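You operate a simulated robot arm through the tools that you are given. There is no shell and no other tool.

The job below is to be done with a simulated robot arm. You get a single attempt, and the scene is never put back.

JOB
The repair is done: end the unwinder's lock-out and jog the web once.
Fine: pin back in its cup, brake air on, then the main switch; press the key on the jog box once; the web stays taut; leave air and switch on.

It is judged by the outcome, as a careful person would: the job done as asked, and still so three seconds after it is handed in. It fails if anything else is knocked over, pushed out of place, dropped, spilled or broken.

ROBOT AND FRAMES
A 6-joint arm with a two-finger parallel gripper, fixed in place. Base frame: the origin is on the floor under the middle of its stand, x ahead of it, y to its left, z up. Units: m, rad, N and s.
With the tool pointing down near the work surface it reaches from about 0.24 to 0.64 m from the base axis. Its first joint turns from -2.007 to 2.007 rad. Payload 3.43 kg.
The TCP is the grasp point between the finger pads, 0.034 m short of the fingertips. In the tool frame z runs along the fingers and y along their closing line. The gripper opens to 0.128 m. The fingers are 0.024 m wide and 0.012 m thick; the gripper's body (0.048 by 0.13 m) begins 0.096 m behind the TCP.
Orientation is that of the tool frame in the base frame, as [roll, pitch, yaw] about the fixed x, y, z axes, in that order (R = Rz(yaw) Ry(pitch) Rx(roll)). With the fingers straight down and closing along the base's y, the tool's x points along the base's -x, its y along +y and its z along -z.

CONTROLS
- The arm moves only by the tool move_arm. Its argument "rows" is a list of rows, each an object (a shift or turn left out is 0, a gripper value left out holds the last) with "angular": the turn, a rotation vector about the base's x, y, z in units of 8 degrees (1.0 is 8 degrees), a list of three; "linear": the shift along the base's x, y, z in units of 50 mm (1.0 is 50 mm), a list of three; "jaw": the opening, from 0 (shut) to 1 (fully open). In form: [{"angular": [ax, ay, az], "linear": [dx, dy, dz], "jaw": jaw}, ...]. A call has 1 to 20 rows; each row shifts and turns the commanded pose from where the row before left it. A call with a number of a shift or a turn outside -1 to 1 is refused whole. Rows are played at 5 a second. More than 0.05 m and 0.15 rad between two rows, or a gripper value outside its range, and nothing of the call is played. Where a pose cannot be reached the arm comes as near as it can. A force on the tool above 40 N (or 10 N above the force at the start of the call, whichever is more), or a blocked arm, ends the call early, and 0.2 s more pass. Each finger travels about 0.153 m/s and halts on what it meets, pressing with about 44 N; the grip force reading is that of the motor and also rises with nothing between the fingers. The clock runs only during rows and for 0.2 s after the last one: add rows that do not move to give the fingers time. It gives the time, the measured TCP pose, the force on the tool (base axes), the opening and the grip force at its end, in the units of the frame above (readings bear some noise), with the torque about the TCP (base axes, N m) and any sound that the robot's microphone picked up.
- Cameras (640 x 400 px; columns grow to the right, rows downward): "scene" is fixed at [0.0513, -0.5075, 1.5726]; the picture's right is [0.50, -0.86, 0.00], its down [-0.50, -0.29, -0.82] and it looks along [0.71, 0.41, -0.57] (base axes); focal length 214 px, centre (320, 200). "wrist" rides on the gripper at [0.076, -0.011, -0.16] in the tool frame; the picture's right is [0.15, 0.99, 0.00], its down [-0.88, 0.13, -0.46] and it looks along [-0.45, 0.07, 0.89] (tool axes); focal length 234 px, centre (320, 200). There is no depth. A picture from a camera that has moved, and an enlarged one, comes with that camera's place and axes in the base frame and with its lens. The place of the scene camera against the robot may be out by one fixed shift of up to 0.018 m in any direction.
- capture(camera): a new picture of that camera. The clock stands still meanwhile.
- lift_body(by): slides the trunk up (or, below 0, down) by that many m; the arm rides with it, the base frame stays. It gives what a move gives, with no picture.
- enlarge(camera, box): a new picture of the part [left, top, right, bottom] of that camera's present view, enlarged. The clock stands still meanwhile.
- close_job(): hands the job in; it is judged then, once.

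Nothing tells you positions but the pictures and the camera data. Unless the task says otherwise, let go and move clear before handing in.

The tools are called after "Call:" as a command line: name --argument value ..., lists and objects as JSON in quotes. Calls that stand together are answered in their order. move_arm: Moves the arm, as the interface text tells. Its arguments: {"type":"object","properties":{"rows":{"type":"array","items":{"type":"object","properties":{"angular":{"type":"array","items":{"type":"number"}},"linear":{"type":"array","items":{"type":"number"}},"jaw":{"type":"number"}}}}},"required":["rows"]} The other tools are called the same way: lift_body (by) moves the trunk up or down; capture (camera) takes a picture; enlarge (camera, box) takes an enlarged picture of a part of a camera's view; close_job () hands the job in.

At the start:

```text
t: 0.0
tool_pos: [0.1821, -0.3211, 1.4214]
ee_rot: [3.142, -0.001, 3.141]
force: [0.2, -0.1, -0.2]
wrist_torque: [-0.01, 0.04, 0.0]
opening: 0.1279
grip_force: 0.0
trunk travel left (down, up): [-0.925, 0.065]
```

scene: 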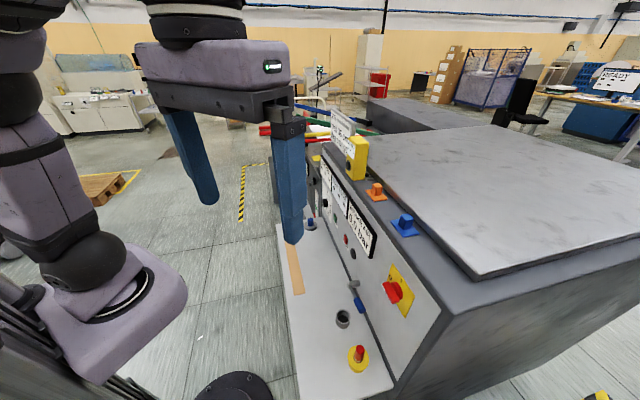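
wrist: 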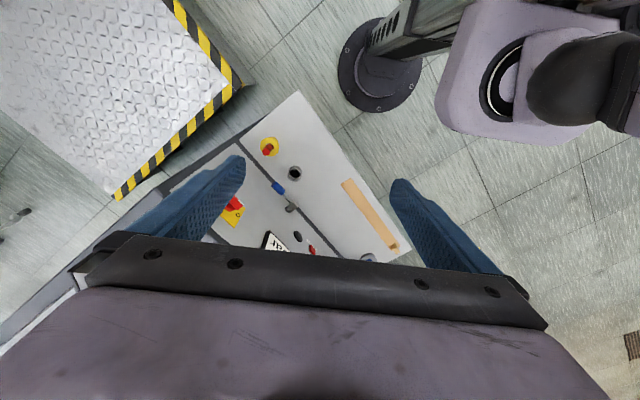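

I see a machine cabinet with a front panel and shelf, a red rotary switch on yellow plate, a cup, an estop-like button, and blue/orange items on top. I'll enlarge parts of the view before moving.

Call:
enlarge --camera "scene" --box '[300, 180, 460, 380]'

Call:
enlarge --camera "scene" --box '[260, 90, 440, 250]'

Call:
enlarge --camera "wrist" --box '[200, 90, 420, 280]'

```text
2.00 times, centred on (380, 280) of scene
camera zoom: at [0.0513, -0.5075, 1.5726], right [0.5, -0.86, 0.0], down [-0.5, -0.29, -0.82], along [0.71, 0.41, -0.57], focal length 429 px, centre (200, 40)
```

zoom: 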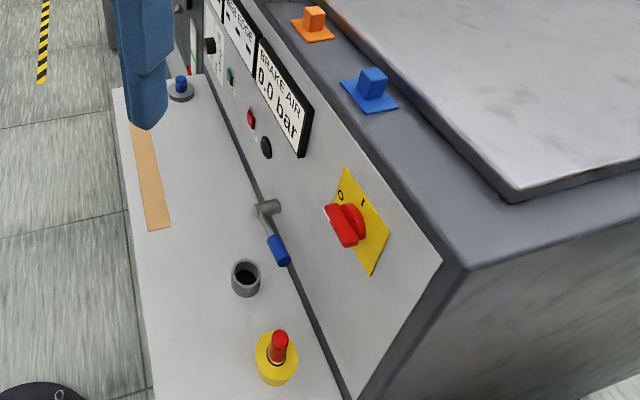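

```text
2.50 times, centred on (350, 170) of scene
camera zoom: at [0.0513, -0.5075, 1.5726], right [0.5, -0.86, 0.0], down [-0.5, -0.29, -0.82], along [0.71, 0.41, -0.57], focal length 536 px, centre (245, 275)
```

zoom: 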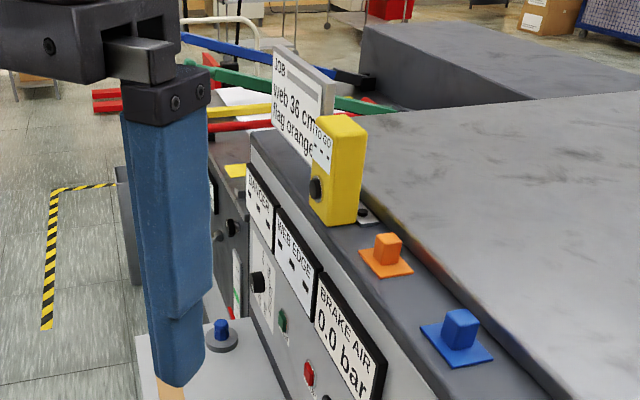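

```text
2.11 times, centred on (310, 185) of wrist
camera zoom: at [0.1066, -0.3321, 1.5805], right [-0.15, 0.99, 0.0], down [0.88, 0.13, 0.46], along [0.45, 0.07, -0.89], focal length 493 px, centre (341, 232)
```

zoom: 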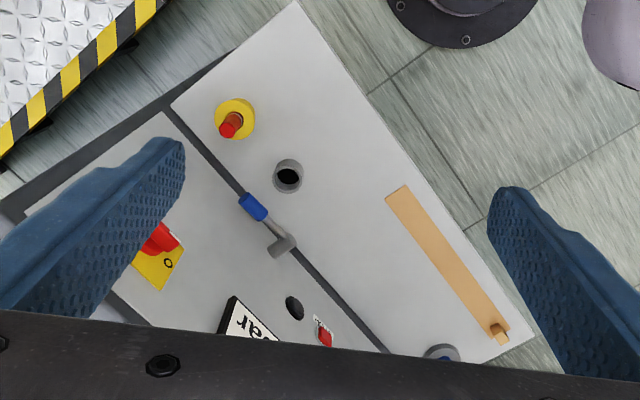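

The machine's front panel faces the robot at about 45° (front-right), with the shelf around z≈0.75 holding a red pin in a yellow holder, a grey cup, a blue-handled lever, and a tan strip. I'll turn the gripper so that the wrist camera looks toward the panel.

Call:
move_arm --rows '[{"angular": [0, 0, -0.9375]}, {"angular": [0, 0, -0.9375]}, {"angular": [0, 0, -0.9375]}, {"angular": [0, 0, -0.9375]}, {"angular": [0, 0, -0.9375]}, {"angular": [0, 0, -0.9375]}, {}]'

Call:
capture --camera "wrist"

Call:
capture --camera "scene"

```text
t: 1.6
tool_pos: [0.1822, -0.3206, 1.4217]
ee_rot: [-3.141, 0.0, 2.355]
force: [-0.2, -0.2, 0.2]
wrist_torque: [-0.01, -0.01, -0.02]
opening: 0.1281
grip_force: 0.0
trunk travel left (down, up): [-0.925, 0.065]
```

```text
taken
camera wrist: at [0.1212, -0.2751, 1.5808], right [0.6, 0.8, 0.0], down [0.71, -0.53, 0.46], along [0.37, -0.27, -0.89], focal length 234 px, centre (320, 200)
```

wrist: 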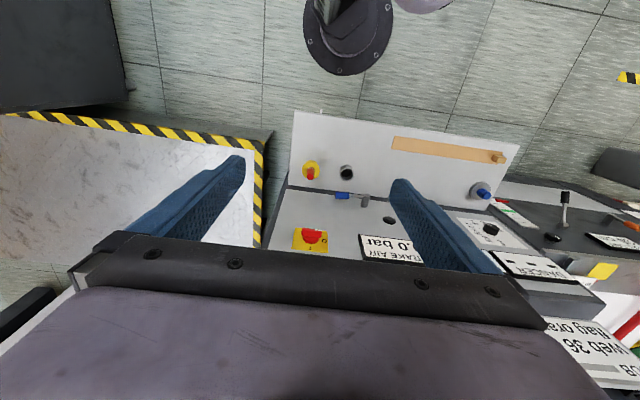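

```text
taken
```

scene: 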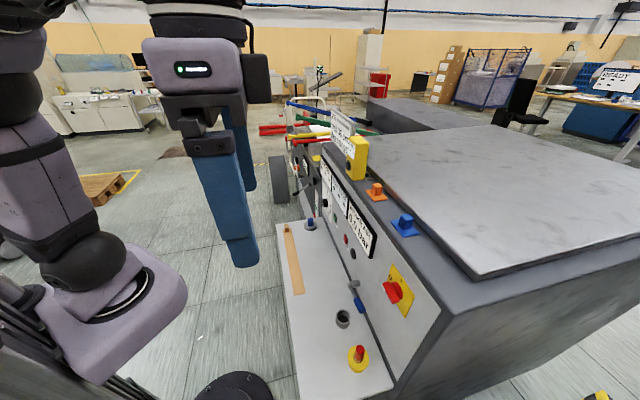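

The wrist view now squares with the panel. I'll enlarge it to identify each control.

Call:
enlarge --camera "wrist" --box '[270, 100, 420, 200]'

Call:
enlarge --camera "wrist" --box '[270, 180, 430, 280]'

Call:
enlarge --camera "wrist" --box '[440, 140, 640, 270]'

Call:
enlarge --camera "scene" --box '[250, 70, 400, 170]'

Call:
enlarge --camera "scene" --box '[270, 140, 390, 240]'

```text
4.00 times, centred on (345, 150) of wrist
camera zoom: at [0.1212, -0.2751, 1.5808], right [0.6, 0.8, 0.0], down [0.71, -0.53, 0.46], along [0.37, -0.27, -0.89], focal length 937 px, centre (220, 400)
```

zoom: 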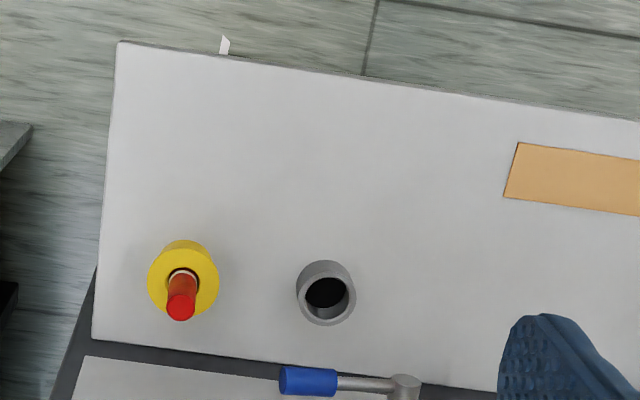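

```text
4.00 times, centred on (350, 230) of wrist
camera zoom: at [0.1212, -0.2751, 1.5808], right [0.6, 0.8, 0.0], down [0.71, -0.53, 0.46], along [0.37, -0.27, -0.89], focal length 937 px, centre (200, 80)
```

zoom: 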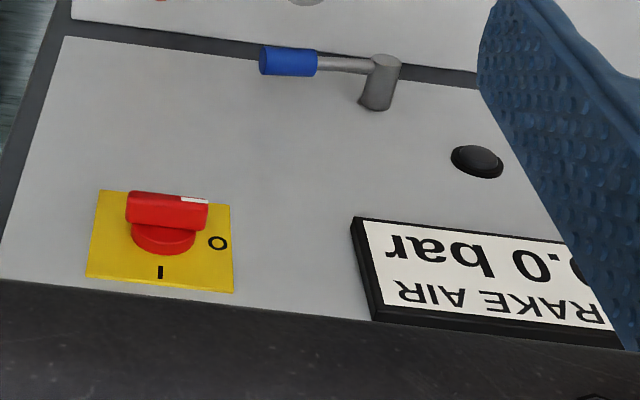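

```text
3.08 times, centred on (540, 205) of wrist
camera zoom: at [0.1212, -0.2751, 1.5808], right [0.6, 0.8, 0.0], down [0.71, -0.53, 0.46], along [0.37, -0.27, -0.89], focal length 720 px, centre (-357, 185)
```

zoom: 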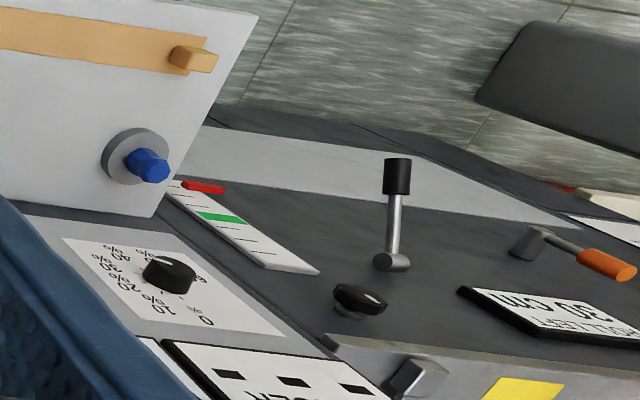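

```text
4.00 times, centred on (325, 120) of scene
camera zoom: at [0.0513, -0.5075, 1.5726], right [0.5, -0.86, 0.0], down [-0.5, -0.29, -0.82], along [0.71, 0.41, -0.57], focal length 858 px, centre (300, 520)
```

zoom: 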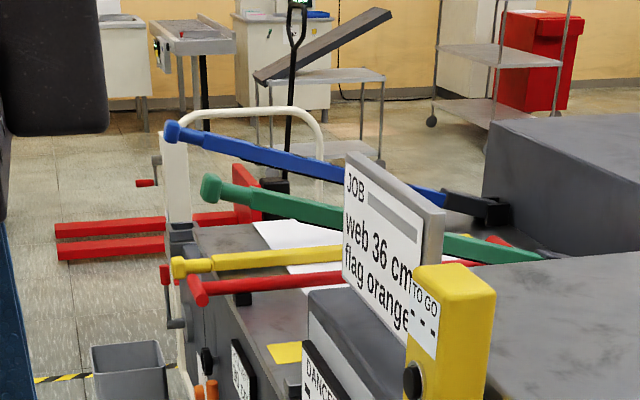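

```text
4.00 times, centred on (330, 190) of scene
camera zoom: at [0.0513, -0.5075, 1.5726], right [0.5, -0.86, 0.0], down [-0.5, -0.29, -0.82], along [0.71, 0.41, -0.57], focal length 858 px, centre (280, 240)
```

zoom: 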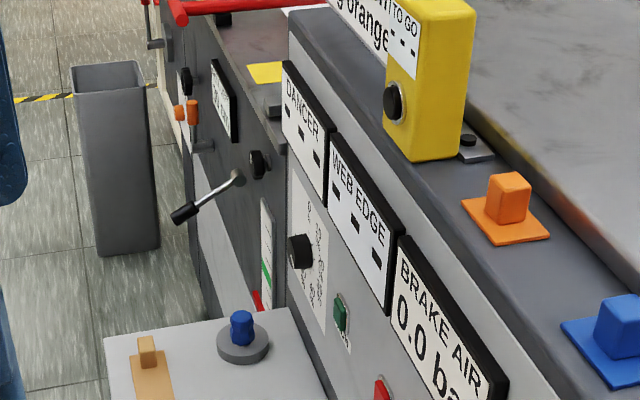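

I can read a BRAKE AIR display (0.0 bar), a main switch on O, a blue-handled lever beneath, the red pin in the yellow holder, an empty grey cup, and a yellow box with a black key on the machine top. I'll lower the trunk for closer views.

Call:
lift_body --by -0.3

Call:
capture --camera "wrist"

Call:
capture --camera "scene"

```text
t: 4.6
tool_pos: [0.1821, -0.321, 1.122]
ee_rot: [-3.141, 0.001, 2.357]
force: [0.6, 0.1, -0.1]
wrist_torque: [0.01, -0.03, -0.04]
opening: 0.1283
grip_force: 0.1
trunk travel left (down, up): [-0.625, 0.365]
```

```text
taken
camera wrist: at [0.1211, -0.2752, 1.2807], right [0.6, 0.8, 0.0], down [0.71, -0.53, 0.46], along [0.37, -0.27, -0.89], focal length 234 px, centre (320, 200)
```

wrist: 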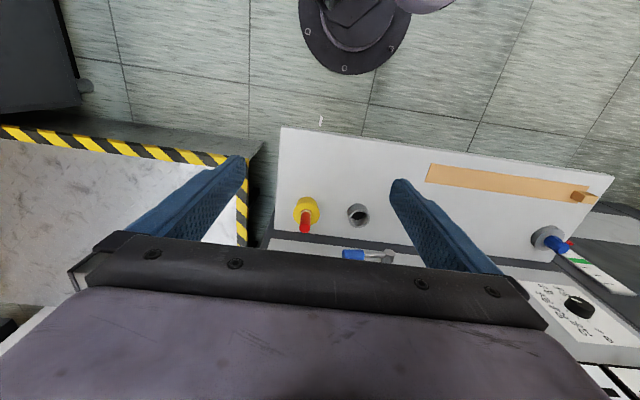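

```text
taken
```

scene: 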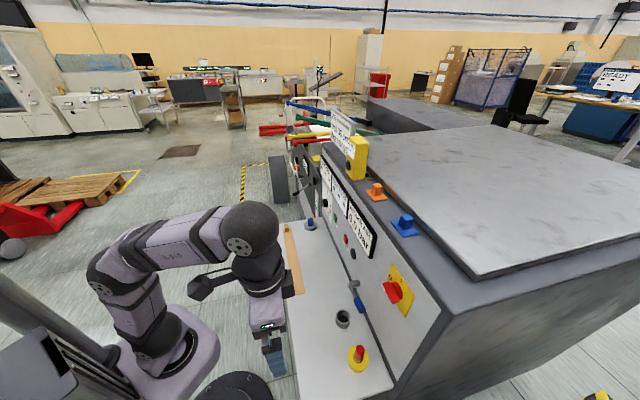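

The trunk moved down and the view is closer. I'll enlarge to measure positions of the pin, cup, lever and knob.

Call:
enlarge --camera "wrist" --box '[270, 170, 430, 270]'

Call:
enlarge --camera "wrist" --box '[480, 160, 640, 260]'

Call:
enlarge --camera "scene" --box '[290, 130, 440, 250]'

Call:
enlarge --camera "scene" --box '[310, 100, 390, 160]'

```text
4.00 times, centred on (350, 220) of wrist
camera zoom: at [0.1211, -0.2752, 1.2807], right [0.6, 0.8, 0.0], down [0.71, -0.53, 0.46], along [0.37, -0.27, -0.89], focal length 937 px, centre (200, 120)
```

zoom: 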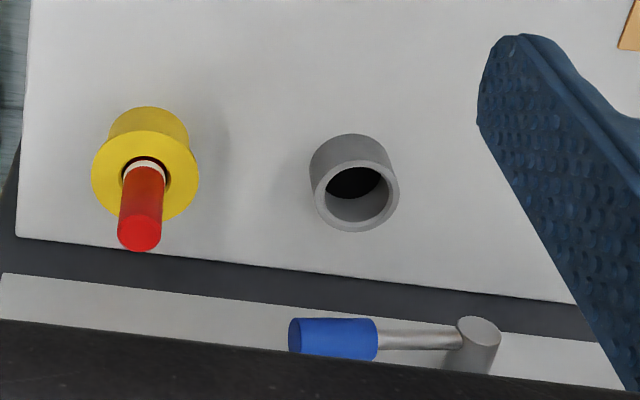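

```text
4.00 times, centred on (560, 210) of wrist
camera zoom: at [0.1211, -0.2752, 1.2807], right [0.6, 0.8, 0.0], down [0.71, -0.53, 0.46], along [0.37, -0.27, -0.89], focal length 937 px, centre (-640, 160)
```

zoom: 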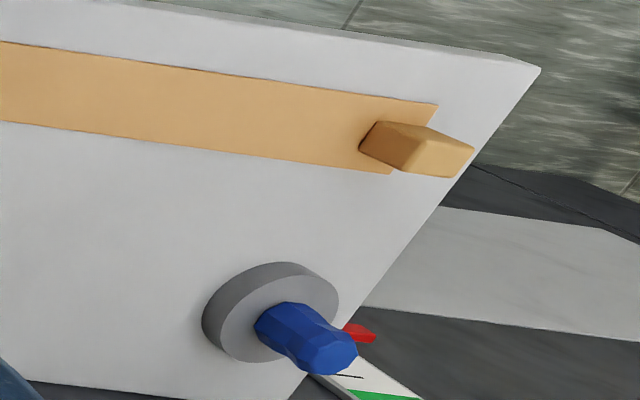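

```text
3.33 times, centred on (365, 190) of scene
camera zoom: at [0.0513, -0.5075, 1.5726], right [0.5, -0.86, 0.0], down [-0.5, -0.29, -0.82], along [0.71, 0.41, -0.57], focal length 715 px, centre (170, 233)
```

zoom: 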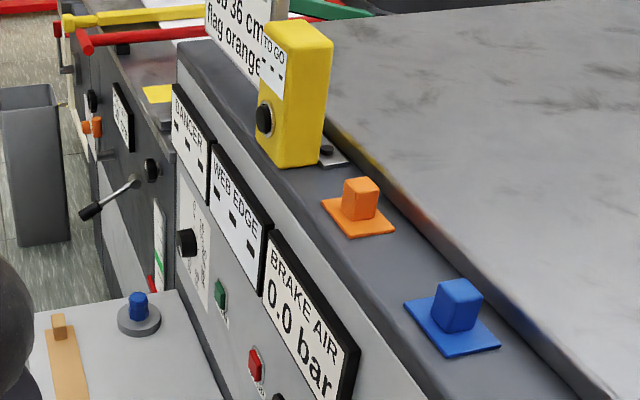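

```text
6.67 times, centred on (350, 130) of scene
camera zoom: at [0.0513, -0.5075, 1.5726], right [0.5, -0.86, 0.0], down [-0.5, -0.29, -0.82], along [0.71, 0.41, -0.57], focal length 1430 px, centre (120, 667)
```

zoom: 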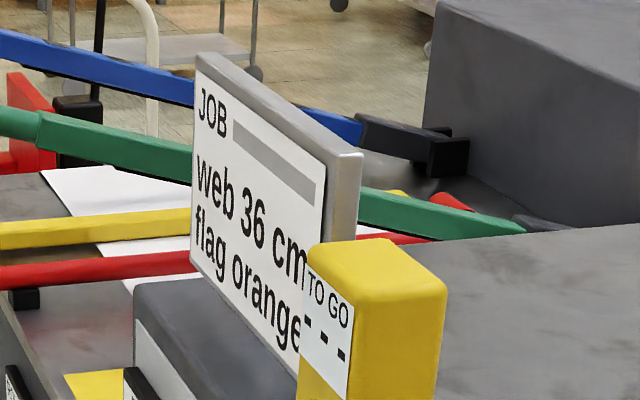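

Triangulating, I take the shelf at z≈0.79, the red pin near h≈0.565 m out along the −45° line, the cup beside it (0.12 m away), and the lever pivot at z≈0.855 on the panel. I'll tilt the tool forward and move closer to view the panel and refine these.

Call:
move_arm --rows '[{"angular": [-0.7071, -0.7071, 0], "linear": [0.613, -0.047, -0.3]}, {"angular": [-0.7071, -0.7071, 0], "linear": [0.613, -0.047, -0.3]}, {"angular": [-0.7071, -0.7071, 0], "linear": [0.613, -0.047, -0.3]}, {}]'

Call:
capture --camera "wrist"

Call:
capture --camera "scene"

```text
t: 5.6
tool_pos: [0.2754, -0.3281, 1.0767]
ee_rot: [3.141, 0.421, 2.356]
force: [0.4, 0.4, 0.2]
wrist_torque: [0.03, 0.02, -0.01]
opening: 0.1282
grip_force: 0.1
trunk travel left (down, up): [-0.625, 0.365]
```

```text
taken
camera wrist: at [0.1724, -0.2406, 1.1913], right [0.61, 0.79, -0.06], down [0.53, -0.34, 0.78], along [0.6, -0.5, -0.63], focal length 234 px, centre (320, 200)
```

wrist: 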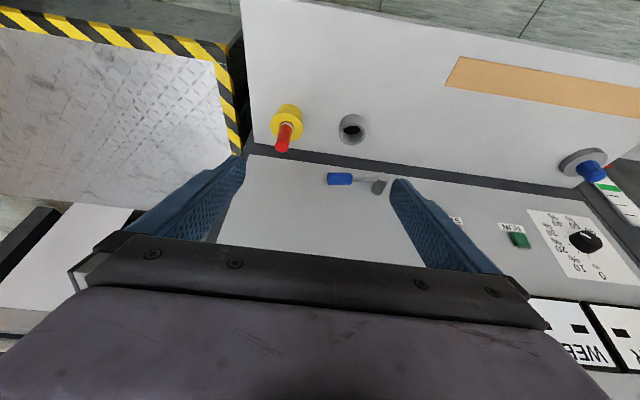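

```text
taken
```

scene: 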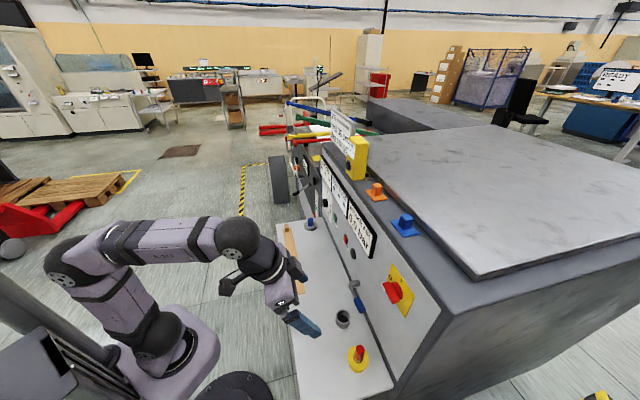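

Now the lower panel is visible, including a green RUN button. I'll enlarge for measurement of pin/cup/lever.

Call:
enlarge --camera "wrist" --box '[250, 90, 410, 190]'

Call:
enlarge --camera "wrist" --box '[440, 140, 640, 270]'

```text
4.00 times, centred on (330, 140) of wrist
camera zoom: at [0.1724, -0.2406, 1.1913], right [0.61, 0.79, -0.06], down [0.53, -0.34, 0.78], along [0.6, -0.5, -0.63], focal length 937 px, centre (280, 440)
```

zoom: 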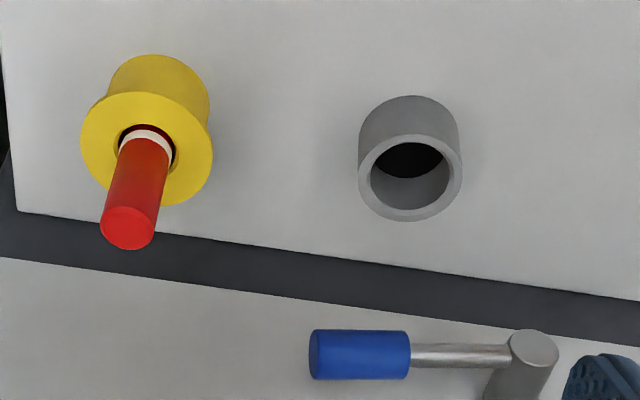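

```text
3.08 times, centred on (540, 205) of wrist
camera zoom: at [0.1724, -0.2406, 1.1913], right [0.61, 0.79, -0.06], down [0.53, -0.34, 0.78], along [0.6, -0.5, -0.63], focal length 720 px, centre (-357, 185)
```

zoom: 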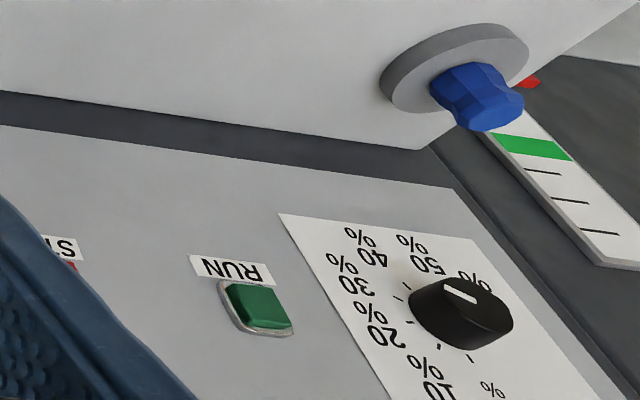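

Pin top is estimated at h≈0.563, t≈−0.099, z≈0.862 (24 mm diameter), cup top at h≈0.549, t≈0.025, z≈0.816. I'll go to a hover above the pin with the tool tilted 24° so the wrist stays clear of the main switch.

Call:
move_arm --rows '[{"linear": [0.211, -0.56, -0.508], "jaw": 0.45}, {"linear": [0.211, -0.56, -0.508]}, {"linear": [0.211, -0.56, -0.508]}, {"linear": [0.211, -0.56, -0.508]}, {"linear": [0.211, -0.56, -0.408]}, {}]'

Call:
capture --camera "wrist"

Call:
enlarge --camera "scene" --box '[260, 220, 440, 390]'

```text
t: 7.0
tool_pos: [0.3273, -0.4711, 0.9567]
ee_rot: [-3.141, 0.419, 2.356]
force: [0.5, -1.0, -0.3]
wrist_torque: [0.02, -0.01, -0.01]
opening: 0.0575
grip_force: 0.1
trunk travel left (down, up): [-0.625, 0.365]
```

```text
taken
camera wrist: at [0.2252, -0.3824, 1.0705], right [0.6, 0.79, -0.06], down [0.53, -0.35, 0.77], along [0.59, -0.5, -0.63], focal length 234 px, centre (320, 200)
```

wrist: 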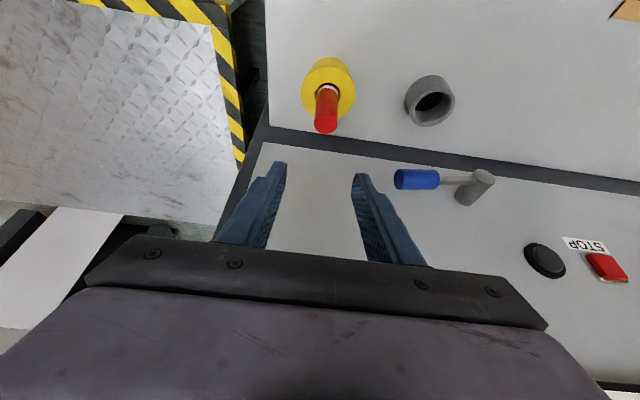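

```text
2.35 times, centred on (350, 305) of scene
camera zoom: at [0.0513, -0.5075, 1.5726], right [0.5, -0.86, 0.0], down [-0.5, -0.29, -0.82], along [0.71, 0.41, -0.57], focal length 505 px, centre (249, -47)
```

zoom: 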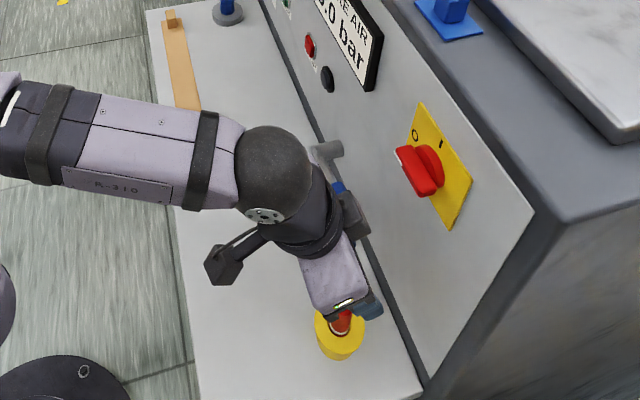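

I'm hovering above the pin. I'll enlarge to refine pin and cup positions from this closer view.

Call:
enlarge --camera "wrist" --box '[290, 45, 450, 145]'

Call:
enlarge --camera "wrist" --box '[380, 60, 540, 220]'

```text
4.00 times, centred on (370, 95) of wrist
camera zoom: at [0.2252, -0.3824, 1.0705], right [0.6, 0.79, -0.06], down [0.53, -0.35, 0.77], along [0.59, -0.5, -0.63], focal length 937 px, centre (120, 620)
```

zoom: 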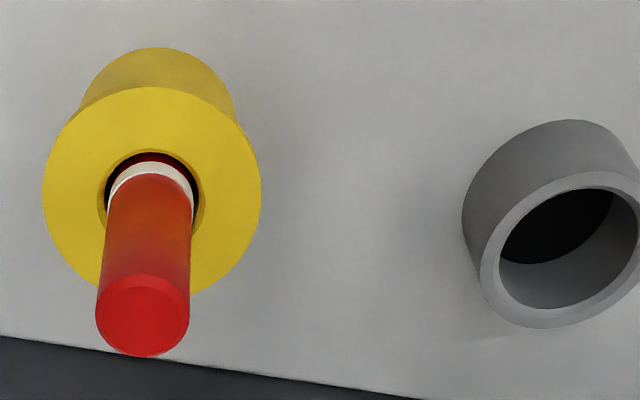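

```text
2.50 times, centred on (460, 140) of wrist
camera zoom: at [0.2252, -0.3824, 1.0705], right [0.6, 0.79, -0.06], down [0.53, -0.35, 0.77], along [0.59, -0.5, -0.63], focal length 585 px, centre (-30, 350)
```

zoom: 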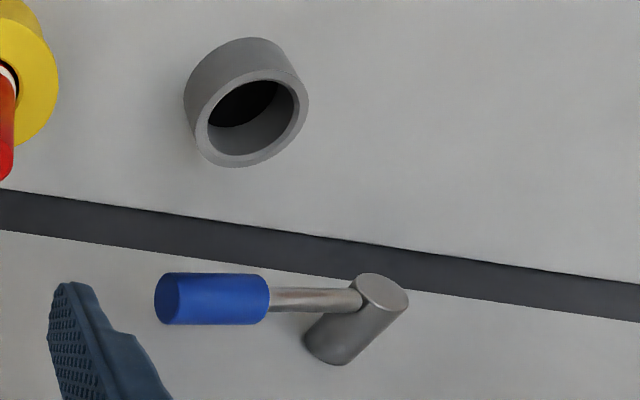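

Pin axis refined to h≈0.563, t≈−0.0995; the TCP is within 2 mm of it. I'll descend around the pin with the fingers open and check before closing.

Call:
move_arm --rows '[{"linear": [0.005, 0.02, -0.7]}, {"linear": [0.005, 0.02, -0.7]}, {"linear": [0, 0.01, -0.7]}, {}]'

Call:
capture --camera "wrist"

Call:
enlarge --camera "scene" --box '[300, 260, 440, 390]'

```text
t: 8.0
tool_pos: [0.3286, -0.4671, 0.8487]
ee_rot: [-3.141, 0.42, 2.356]
force: [0.5, -0.3, -0.3]
wrist_torque: [0.02, 0.02, 0.01]
opening: 0.0579
grip_force: 0.0
trunk travel left (down, up): [-0.625, 0.365]
```

```text
taken
camera wrist: at [0.2248, -0.3798, 0.9637], right [0.6, 0.79, -0.06], down [0.53, -0.35, 0.77], along [0.59, -0.5, -0.63], focal length 234 px, centre (320, 200)
```

wrist: 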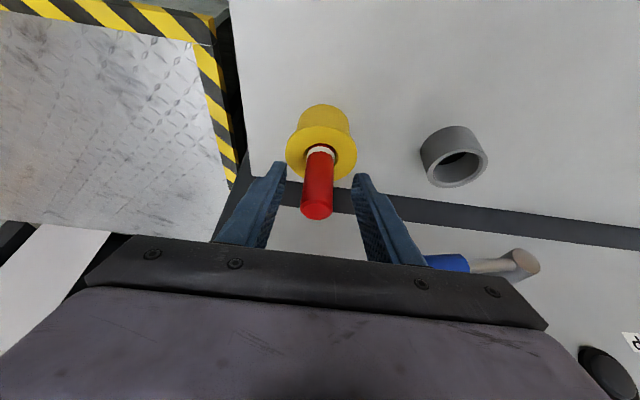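

```text
3.08 times, centred on (370, 325) of scene
camera zoom: at [0.0513, -0.5075, 1.5726], right [0.5, -0.86, 0.0], down [-0.5, -0.29, -0.82], along [0.71, 0.41, -0.57], focal length 660 px, centre (166, -185)
```

zoom: 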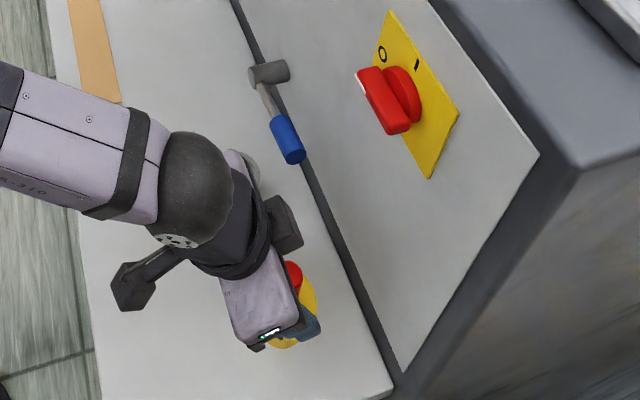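

The pin is centred between the fingers. I'll close on it.

Call:
move_arm --rows '[{"jaw": 0.0}, {}, {}, {}]'

Call:
capture --camera "wrist"

```text
t: 9.0
tool_pos: [0.3277, -0.4675, 0.8501]
ee_rot: [-3.142, 0.419, 2.357]
force: [-1.6, -0.4, 1.4]
wrist_torque: [-0.07, 0.04, 0.05]
opening: 0.0226
grip_force: 43.7
trunk travel left (down, up): [-0.625, 0.365]
```

```text
taken
camera wrist: at [0.2248, -0.3797, 0.9641], right [0.61, 0.79, -0.06], down [0.53, -0.35, 0.77], along [0.59, -0.5, -0.63], focal length 234 px, centre (320, 200)
```

wrist: 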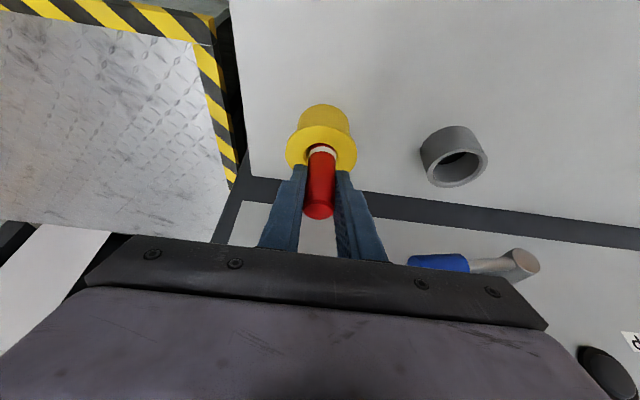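

The pin is gripped (opening 22.6 mm). I'll lift it straight up.

Call:
move_arm --rows '[{"linear": [0, 0, 0.3]}, {"linear": [0, 0, 0.5]}, {"linear": [0, 0, 0.7]}, {"linear": [0, 0, 0.7]}, {}]'

Call:
capture --camera "wrist"

Call:
enlarge --camera "scene" --box '[300, 260, 440, 390]'

```text
t: 10.2
tool_pos: [0.3284, -0.4638, 0.959]
ee_rot: [-3.141, 0.42, 2.357]
force: [0.7, -0.6, -0.5]
wrist_torque: [0.04, -0.02, -0.02]
opening: 0.0225
grip_force: 44.6
trunk travel left (down, up): [-0.625, 0.365]
```

```text
taken
camera wrist: at [0.2257, -0.3776, 1.0741], right [0.6, 0.79, -0.06], down [0.53, -0.35, 0.77], along [0.59, -0.5, -0.63], focal length 234 px, centre (320, 200)
```

wrist: 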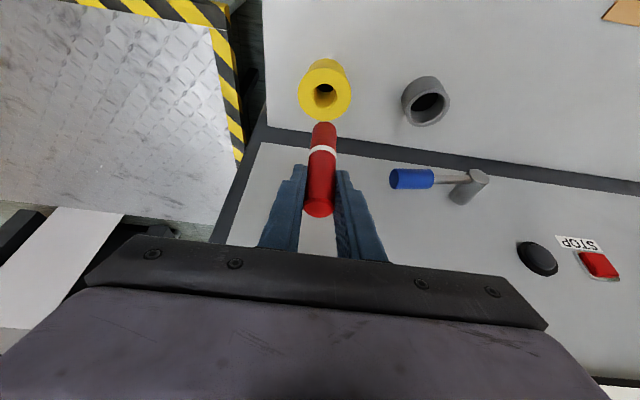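

```text
3.08 times, centred on (370, 325) of scene
camera zoom: at [0.0513, -0.5075, 1.5726], right [0.5, -0.86, 0.0], down [-0.5, -0.29, -0.82], along [0.71, 0.41, -0.57], focal length 660 px, centre (166, -185)
```

zoom: 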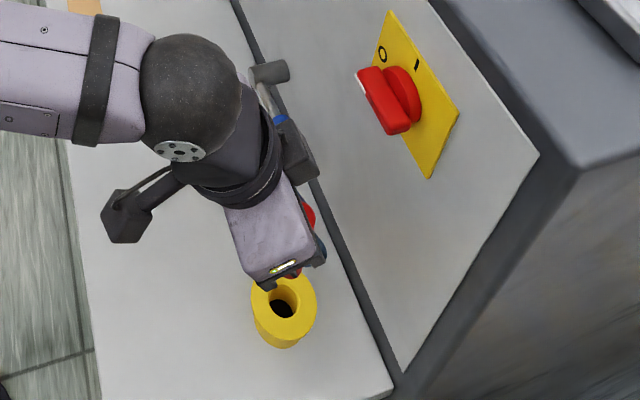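

The pin is out cleanly, about 86 mm of it below the TCP. I'll move it over toward the cup at this height and look again.

Call:
move_arm --rows '[{"linear": [0.4, 0.46, 0]}, {"linear": [0.4, 0.46, 0]}, {"linear": [0.4, 0.46, 0]}, {"linear": [0.3, 0.45, 0]}, {}]'

Call:
capture --camera "wrist"

Call:
enlarge --camera "wrist" --box '[260, 60, 420, 220]'

Call:
enlarge --camera "scene" --box '[280, 240, 420, 370]'

```text
t: 11.4
tool_pos: [0.4014, -0.3733, 0.9601]
ee_rot: [3.139, 0.419, 2.356]
force: [-0.3, -0.2, -1.3]
wrist_torque: [0.03, 0.02, 0.0]
opening: 0.0225
grip_force: 44.2
trunk travel left (down, up): [-0.625, 0.365]
```

```text
taken
camera wrist: at [0.2999, -0.2867, 1.074], right [0.61, 0.79, -0.06], down [0.53, -0.35, 0.77], along [0.59, -0.5, -0.63], focal length 234 px, centre (320, 200)
```

wrist: 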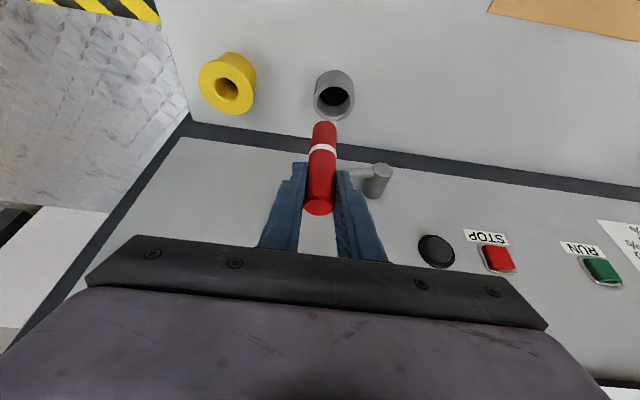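

```text
2.50 times, centred on (340, 140) of wrist
camera zoom: at [0.2999, -0.2867, 1.074], right [0.61, 0.79, -0.06], down [0.53, -0.35, 0.77], along [0.59, -0.5, -0.63], focal length 585 px, centre (270, 350)
```

zoom: 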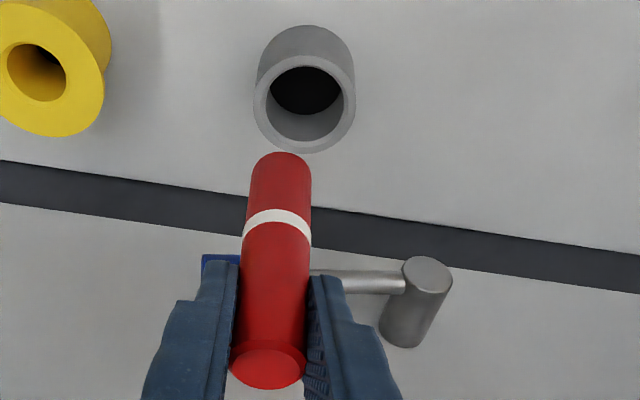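

```text
3.08 times, centred on (350, 305) of scene
camera zoom: at [0.0513, -0.5075, 1.5726], right [0.5, -0.86, 0.0], down [-0.5, -0.29, -0.82], along [0.71, 0.41, -0.57], focal length 660 px, centre (228, -123)
```

zoom: 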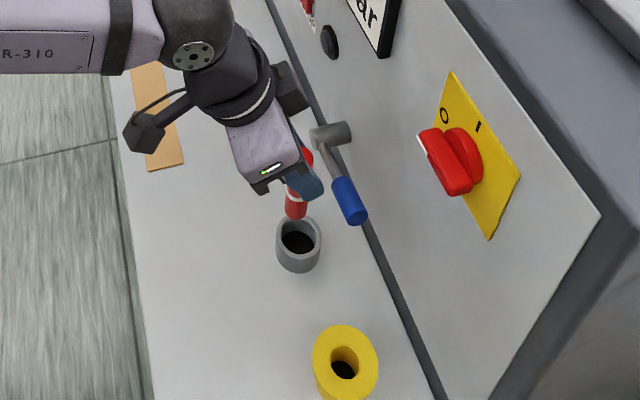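

The pin is held just short of the cup, with the cup at t≈0.027. I'll shift sideways 6 mm and lower until the pin's bottom is just above the rim, then check alignment.

Call:
move_arm --rows '[{"linear": [0.085, 0.085, -0.25]}, {"linear": [0, 0, -0.3]}, {}]'

Call:
enlarge --camera "wrist" --box '[260, 60, 420, 220]'

Call:
enlarge --camera "scene" --box '[310, 270, 390, 340]'

```text
t: 12.2
tool_pos: [0.4062, -0.3698, 0.9309]
ee_rot: [3.141, 0.42, 2.355]
force: [0.2, 0.4, -0.3]
wrist_torque: [-0.01, 0.0, 0.0]
opening: 0.0224
grip_force: 44.3
trunk travel left (down, up): [-0.625, 0.365]
```

```text
2.50 times, centred on (340, 140) of wrist
camera zoom: at [0.3037, -0.2822, 1.046], right [0.6, 0.79, -0.06], down [0.53, -0.35, 0.77], along [0.59, -0.5, -0.63], focal length 585 px, centre (270, 350)
```

zoom: 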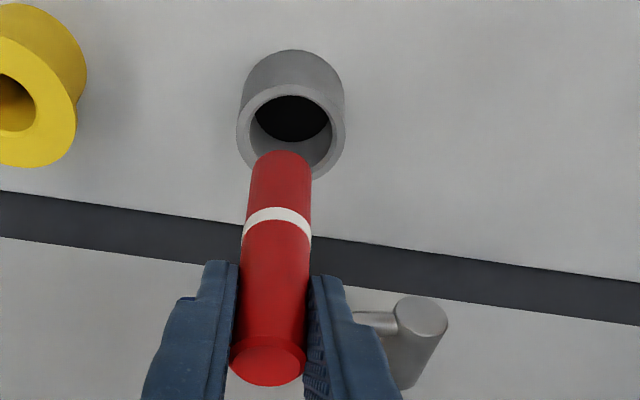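

```text
5.71 times, centred on (350, 305) of scene
camera zoom: at [0.0513, -0.5075, 1.5726], right [0.5, -0.86, 0.0], down [-0.5, -0.29, -0.82], along [0.71, 0.41, -0.57], focal length 1226 px, centre (149, -400)
```

zoom: 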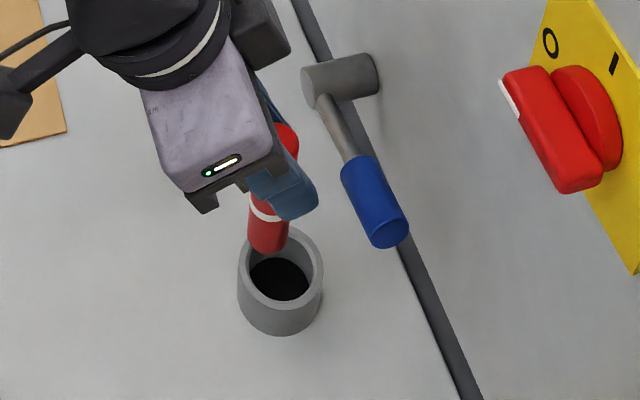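

Comparing wrist and scene views, the cup rim is about 35–40 mm below the pin tip and roughly 8 mm further toward the panel. I'll adjust, lower a bit, and recheck.

Call:
move_arm --rows '[{"linear": [0.141, -0.085, 0]}, {"linear": [0, 0, -0.4]}, {}]'

Call:
enlarge --camera "wrist" --box '[260, 60, 420, 220]'

Call:
enlarge --camera "scene" --box '[310, 270, 390, 340]'

```text
t: 13.0
tool_pos: [0.4153, -0.3734, 0.9122]
ee_rot: [3.14, 0.42, 2.356]
force: [0.5, 0.2, -0.2]
wrist_torque: [0.04, -0.03, 0.0]
opening: 0.0225
grip_force: 43.8
trunk travel left (down, up): [-0.625, 0.365]
```

```text
2.50 times, centred on (340, 140) of wrist
camera zoom: at [0.312, -0.2863, 1.0268], right [0.6, 0.79, -0.06], down [0.53, -0.35, 0.77], along [0.59, -0.5, -0.63], focal length 585 px, centre (270, 350)
```

zoom: 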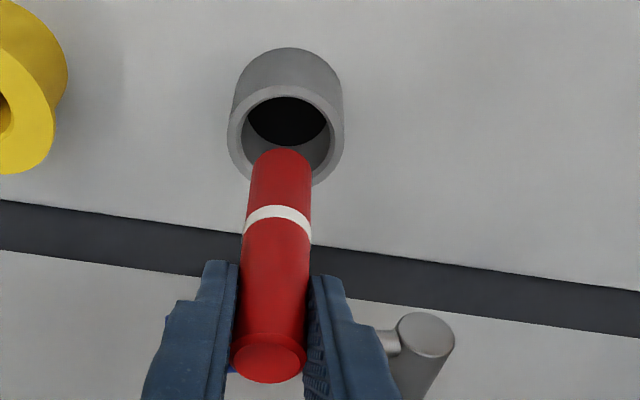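

```text
5.71 times, centred on (350, 305) of scene
camera zoom: at [0.0513, -0.5075, 1.5726], right [0.5, -0.86, 0.0], down [-0.5, -0.29, -0.82], along [0.71, 0.41, -0.57], focal length 1226 px, centre (149, -400)
```

zoom: 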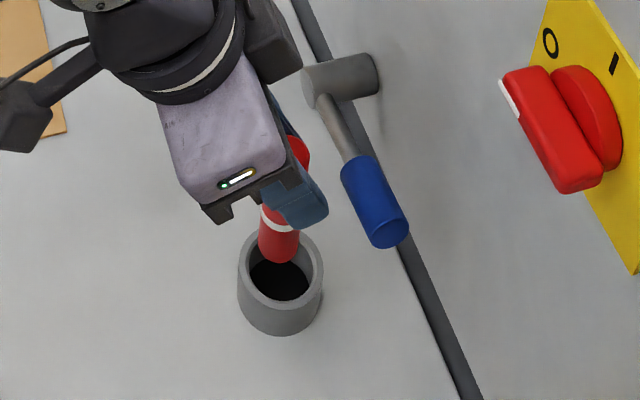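

The pin tip is nearly above the cup centre (within ~3 mm). I'll fine-adjust and lower into the cup mouth gently.

Call:
move_arm --rows '[{"linear": [0.042, -0.014, -0.2]}, {"linear": [0, 0, -0.2]}, {"linear": [0, 0, -0.2]}, {}]'

Call:
enlarge --camera "wrist" --box '[260, 60, 420, 220]'

Call:
enlarge --camera "scene" --box '[310, 270, 390, 340]'

```text
t: 14.0
tool_pos: [0.4156, -0.3739, 0.8825]
ee_rot: [-3.141, 0.419, 2.356]
force: [0.2, -0.9, -0.8]
wrist_torque: [-0.01, 0.0, 0.02]
opening: 0.0224
grip_force: 44.1
trunk travel left (down, up): [-0.625, 0.365]
```

```text
2.50 times, centred on (340, 140) of wrist
camera zoom: at [0.3135, -0.288, 0.9962], right [0.61, 0.79, -0.06], down [0.53, -0.35, 0.77], along [0.59, -0.5, -0.63], focal length 585 px, centre (270, 350)
```

zoom: 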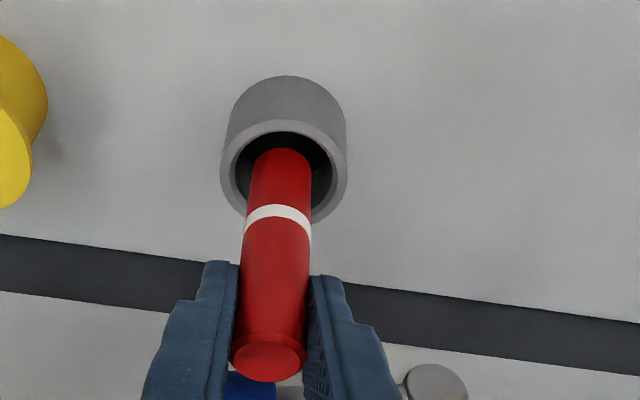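

```text
5.71 times, centred on (350, 305) of scene
camera zoom: at [0.0513, -0.5075, 1.5726], right [0.5, -0.86, 0.0], down [-0.5, -0.29, -0.82], along [0.71, 0.41, -0.57], focal length 1226 px, centre (149, -400)
```

zoom: 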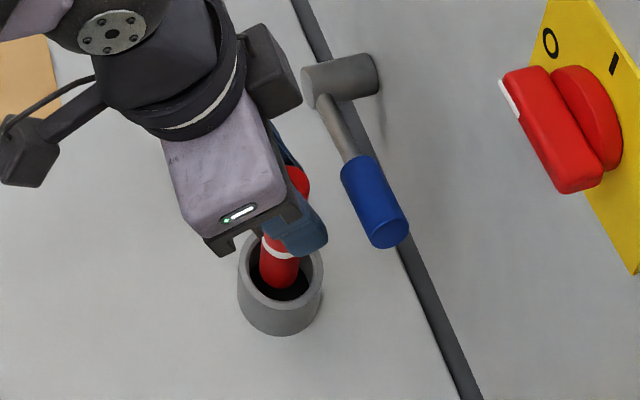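

The pin is entering the cup cleanly. I'll keep lowering in small steps watching the force.

Call:
move_arm --rows '[{"linear": [0, 0, -0.15]}, {"linear": [0, 0, -0.15]}, {}]'

Call:
enlarge --camera "wrist" --box '[260, 60, 420, 220]'

Call:
enlarge --camera "scene" --box '[310, 270, 390, 340]'

```text
t: 14.8
tool_pos: [0.4164, -0.3757, 0.8682]
ee_rot: [3.14, 0.418, 2.356]
force: [-0.2, 0.1, -0.6]
wrist_torque: [0.02, -0.02, 0.01]
opening: 0.0224
grip_force: 44.4
trunk travel left (down, up): [-0.625, 0.365]
```

```text
2.50 times, centred on (340, 140) of wrist
camera zoom: at [0.3134, -0.2882, 0.9814], right [0.6, 0.79, -0.06], down [0.53, -0.35, 0.77], along [0.59, -0.5, -0.63], focal length 585 px, centre (270, 350)
```

zoom: 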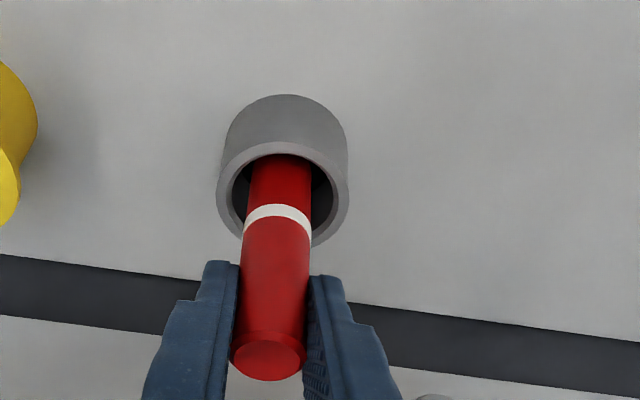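

```text
5.71 times, centred on (350, 305) of scene
camera zoom: at [0.0513, -0.5075, 1.5726], right [0.5, -0.86, 0.0], down [-0.5, -0.29, -0.82], along [0.71, 0.41, -0.57], focal length 1226 px, centre (149, -400)
```

zoom: 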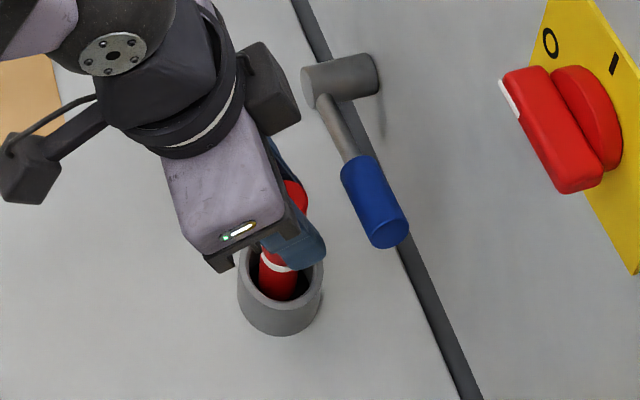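

Still free. Continuing downward in small steps.

Call:
move_arm --rows '[{"linear": [0, 0, -0.12]}, {"linear": [0, 0, -0.12]}, {}]'

Call:
enlarge --camera "wrist" --box '[260, 60, 420, 220]'

Call:
enlarge --camera "scene" --box '[310, 270, 390, 340]'

```text
t: 15.6
tool_pos: [0.4154, -0.3751, 0.8575]
ee_rot: [-3.141, 0.421, 2.356]
force: [0.0, 0.1, 7.3]
wrist_torque: [0.1, -0.05, 0.03]
opening: 0.0223
grip_force: 43.7
trunk travel left (down, up): [-0.625, 0.365]
```

```text
2.50 times, centred on (340, 140) of wrist
camera zoom: at [0.3131, -0.2881, 0.9708], right [0.61, 0.79, -0.06], down [0.53, -0.34, 0.78], along [0.6, -0.5, -0.63], focal length 585 px, centre (270, 350)
```

zoom: 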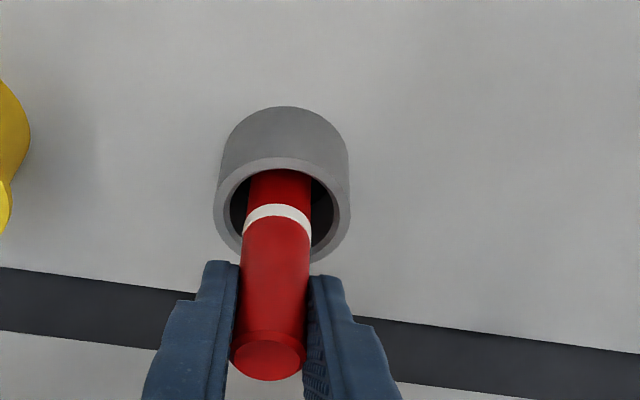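

```text
5.71 times, centred on (350, 305) of scene
camera zoom: at [0.0513, -0.5075, 1.5726], right [0.5, -0.86, 0.0], down [-0.5, -0.29, -0.82], along [0.71, 0.41, -0.57], focal length 1226 px, centre (149, -400)
```

zoom: 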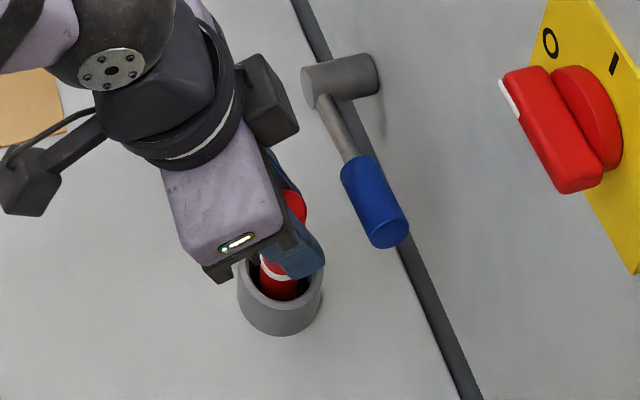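

Contact with the cup floor (7 N upward). I'll relax slightly and open the fingers modestly.

Call:
move_arm --rows '[{"linear": [0, 0, 0.02]}, {"jaw": 0.3}, {"jaw": 0.35}, {}]'

Call:
capture --camera "wrist"

Call:
enlarge --camera "scene" --box '[310, 270, 390, 340]'

```text
t: 16.6
tool_pos: [0.4167, -0.3758, 0.8552]
ee_rot: [-3.14, 0.42, 2.357]
force: [0.5, -0.3, 0.3]
wrist_torque: [0.0, 0.01, 0.0]
opening: 0.0453
grip_force: 0.0
trunk travel left (down, up): [-0.625, 0.365]
```

```text
taken
camera wrist: at [0.3127, -0.2883, 0.9704], right [0.6, 0.79, -0.06], down [0.53, -0.35, 0.77], along [0.59, -0.5, -0.63], focal length 234 px, centre (320, 200)
```

wrist: 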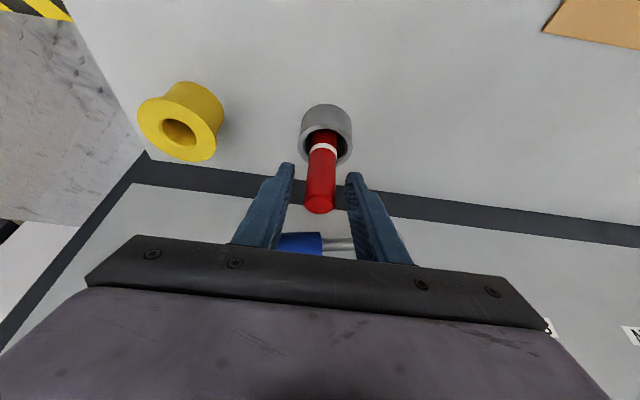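

```text
5.71 times, centred on (350, 305) of scene
camera zoom: at [0.0513, -0.5075, 1.5726], right [0.5, -0.86, 0.0], down [-0.5, -0.29, -0.82], along [0.71, 0.41, -0.57], focal length 1226 px, centre (149, -400)
```

zoom: 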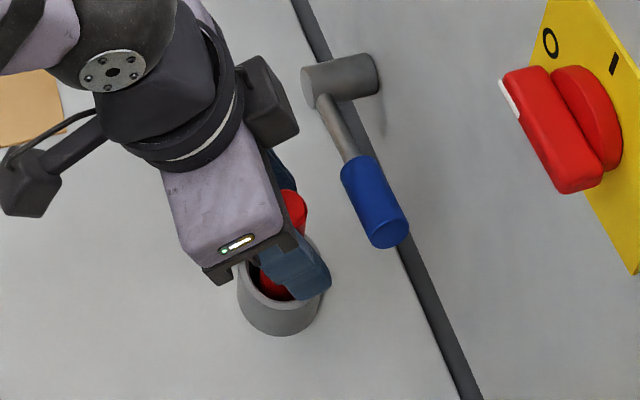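

The pin stands in the cup with fingers clear. I'll rise straight up and check it.

Call:
move_arm --rows '[{"linear": [0, 0, 0.5]}, {"linear": [0, 0, 0.8]}, {"linear": [0, 0, 0.8]}, {"linear": [-0.3, 0.3, 0.5]}, {}]'

Call:
capture --camera "wrist"

Call:
capture --camera "scene"

Call:
enlarge --camera "scene" --box '[310, 230, 440, 380]'

```text
t: 17.8
tool_pos: [0.4004, -0.3597, 0.9844]
ee_rot: [-3.141, 0.419, 2.356]
force: [0.6, 0.1, 0.6]
wrist_torque: [-0.02, -0.02, 0.0]
opening: 0.0447
grip_force: 0.2
trunk travel left (down, up): [-0.625, 0.365]
```

```text
taken
camera wrist: at [0.2975, -0.2723, 1.0992], right [0.61, 0.79, -0.06], down [0.53, -0.35, 0.77], along [0.59, -0.5, -0.63], focal length 234 px, centre (320, 200)
```

wrist: 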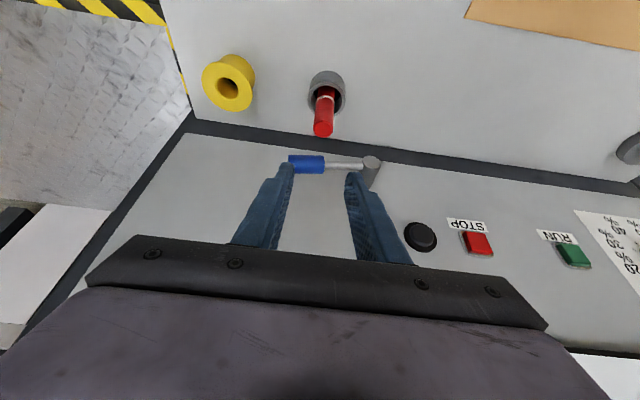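

```text
taken
```

scene: 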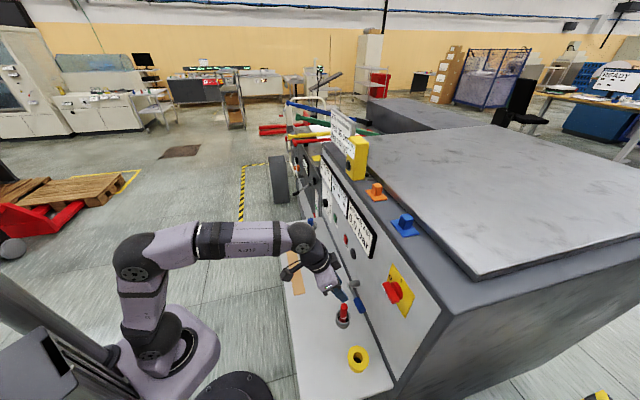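

```text
2.67 times, centred on (375, 305) of scene
camera zoom: at [0.0513, -0.5075, 1.5726], right [0.5, -0.86, 0.0], down [-0.5, -0.29, -0.82], along [0.71, 0.41, -0.57], focal length 572 px, centre (173, -80)
```

zoom: 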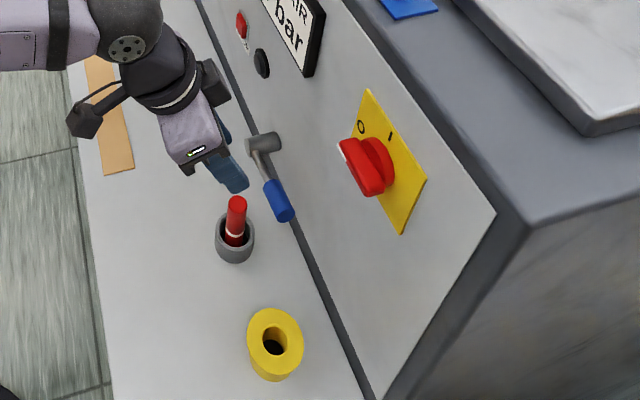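

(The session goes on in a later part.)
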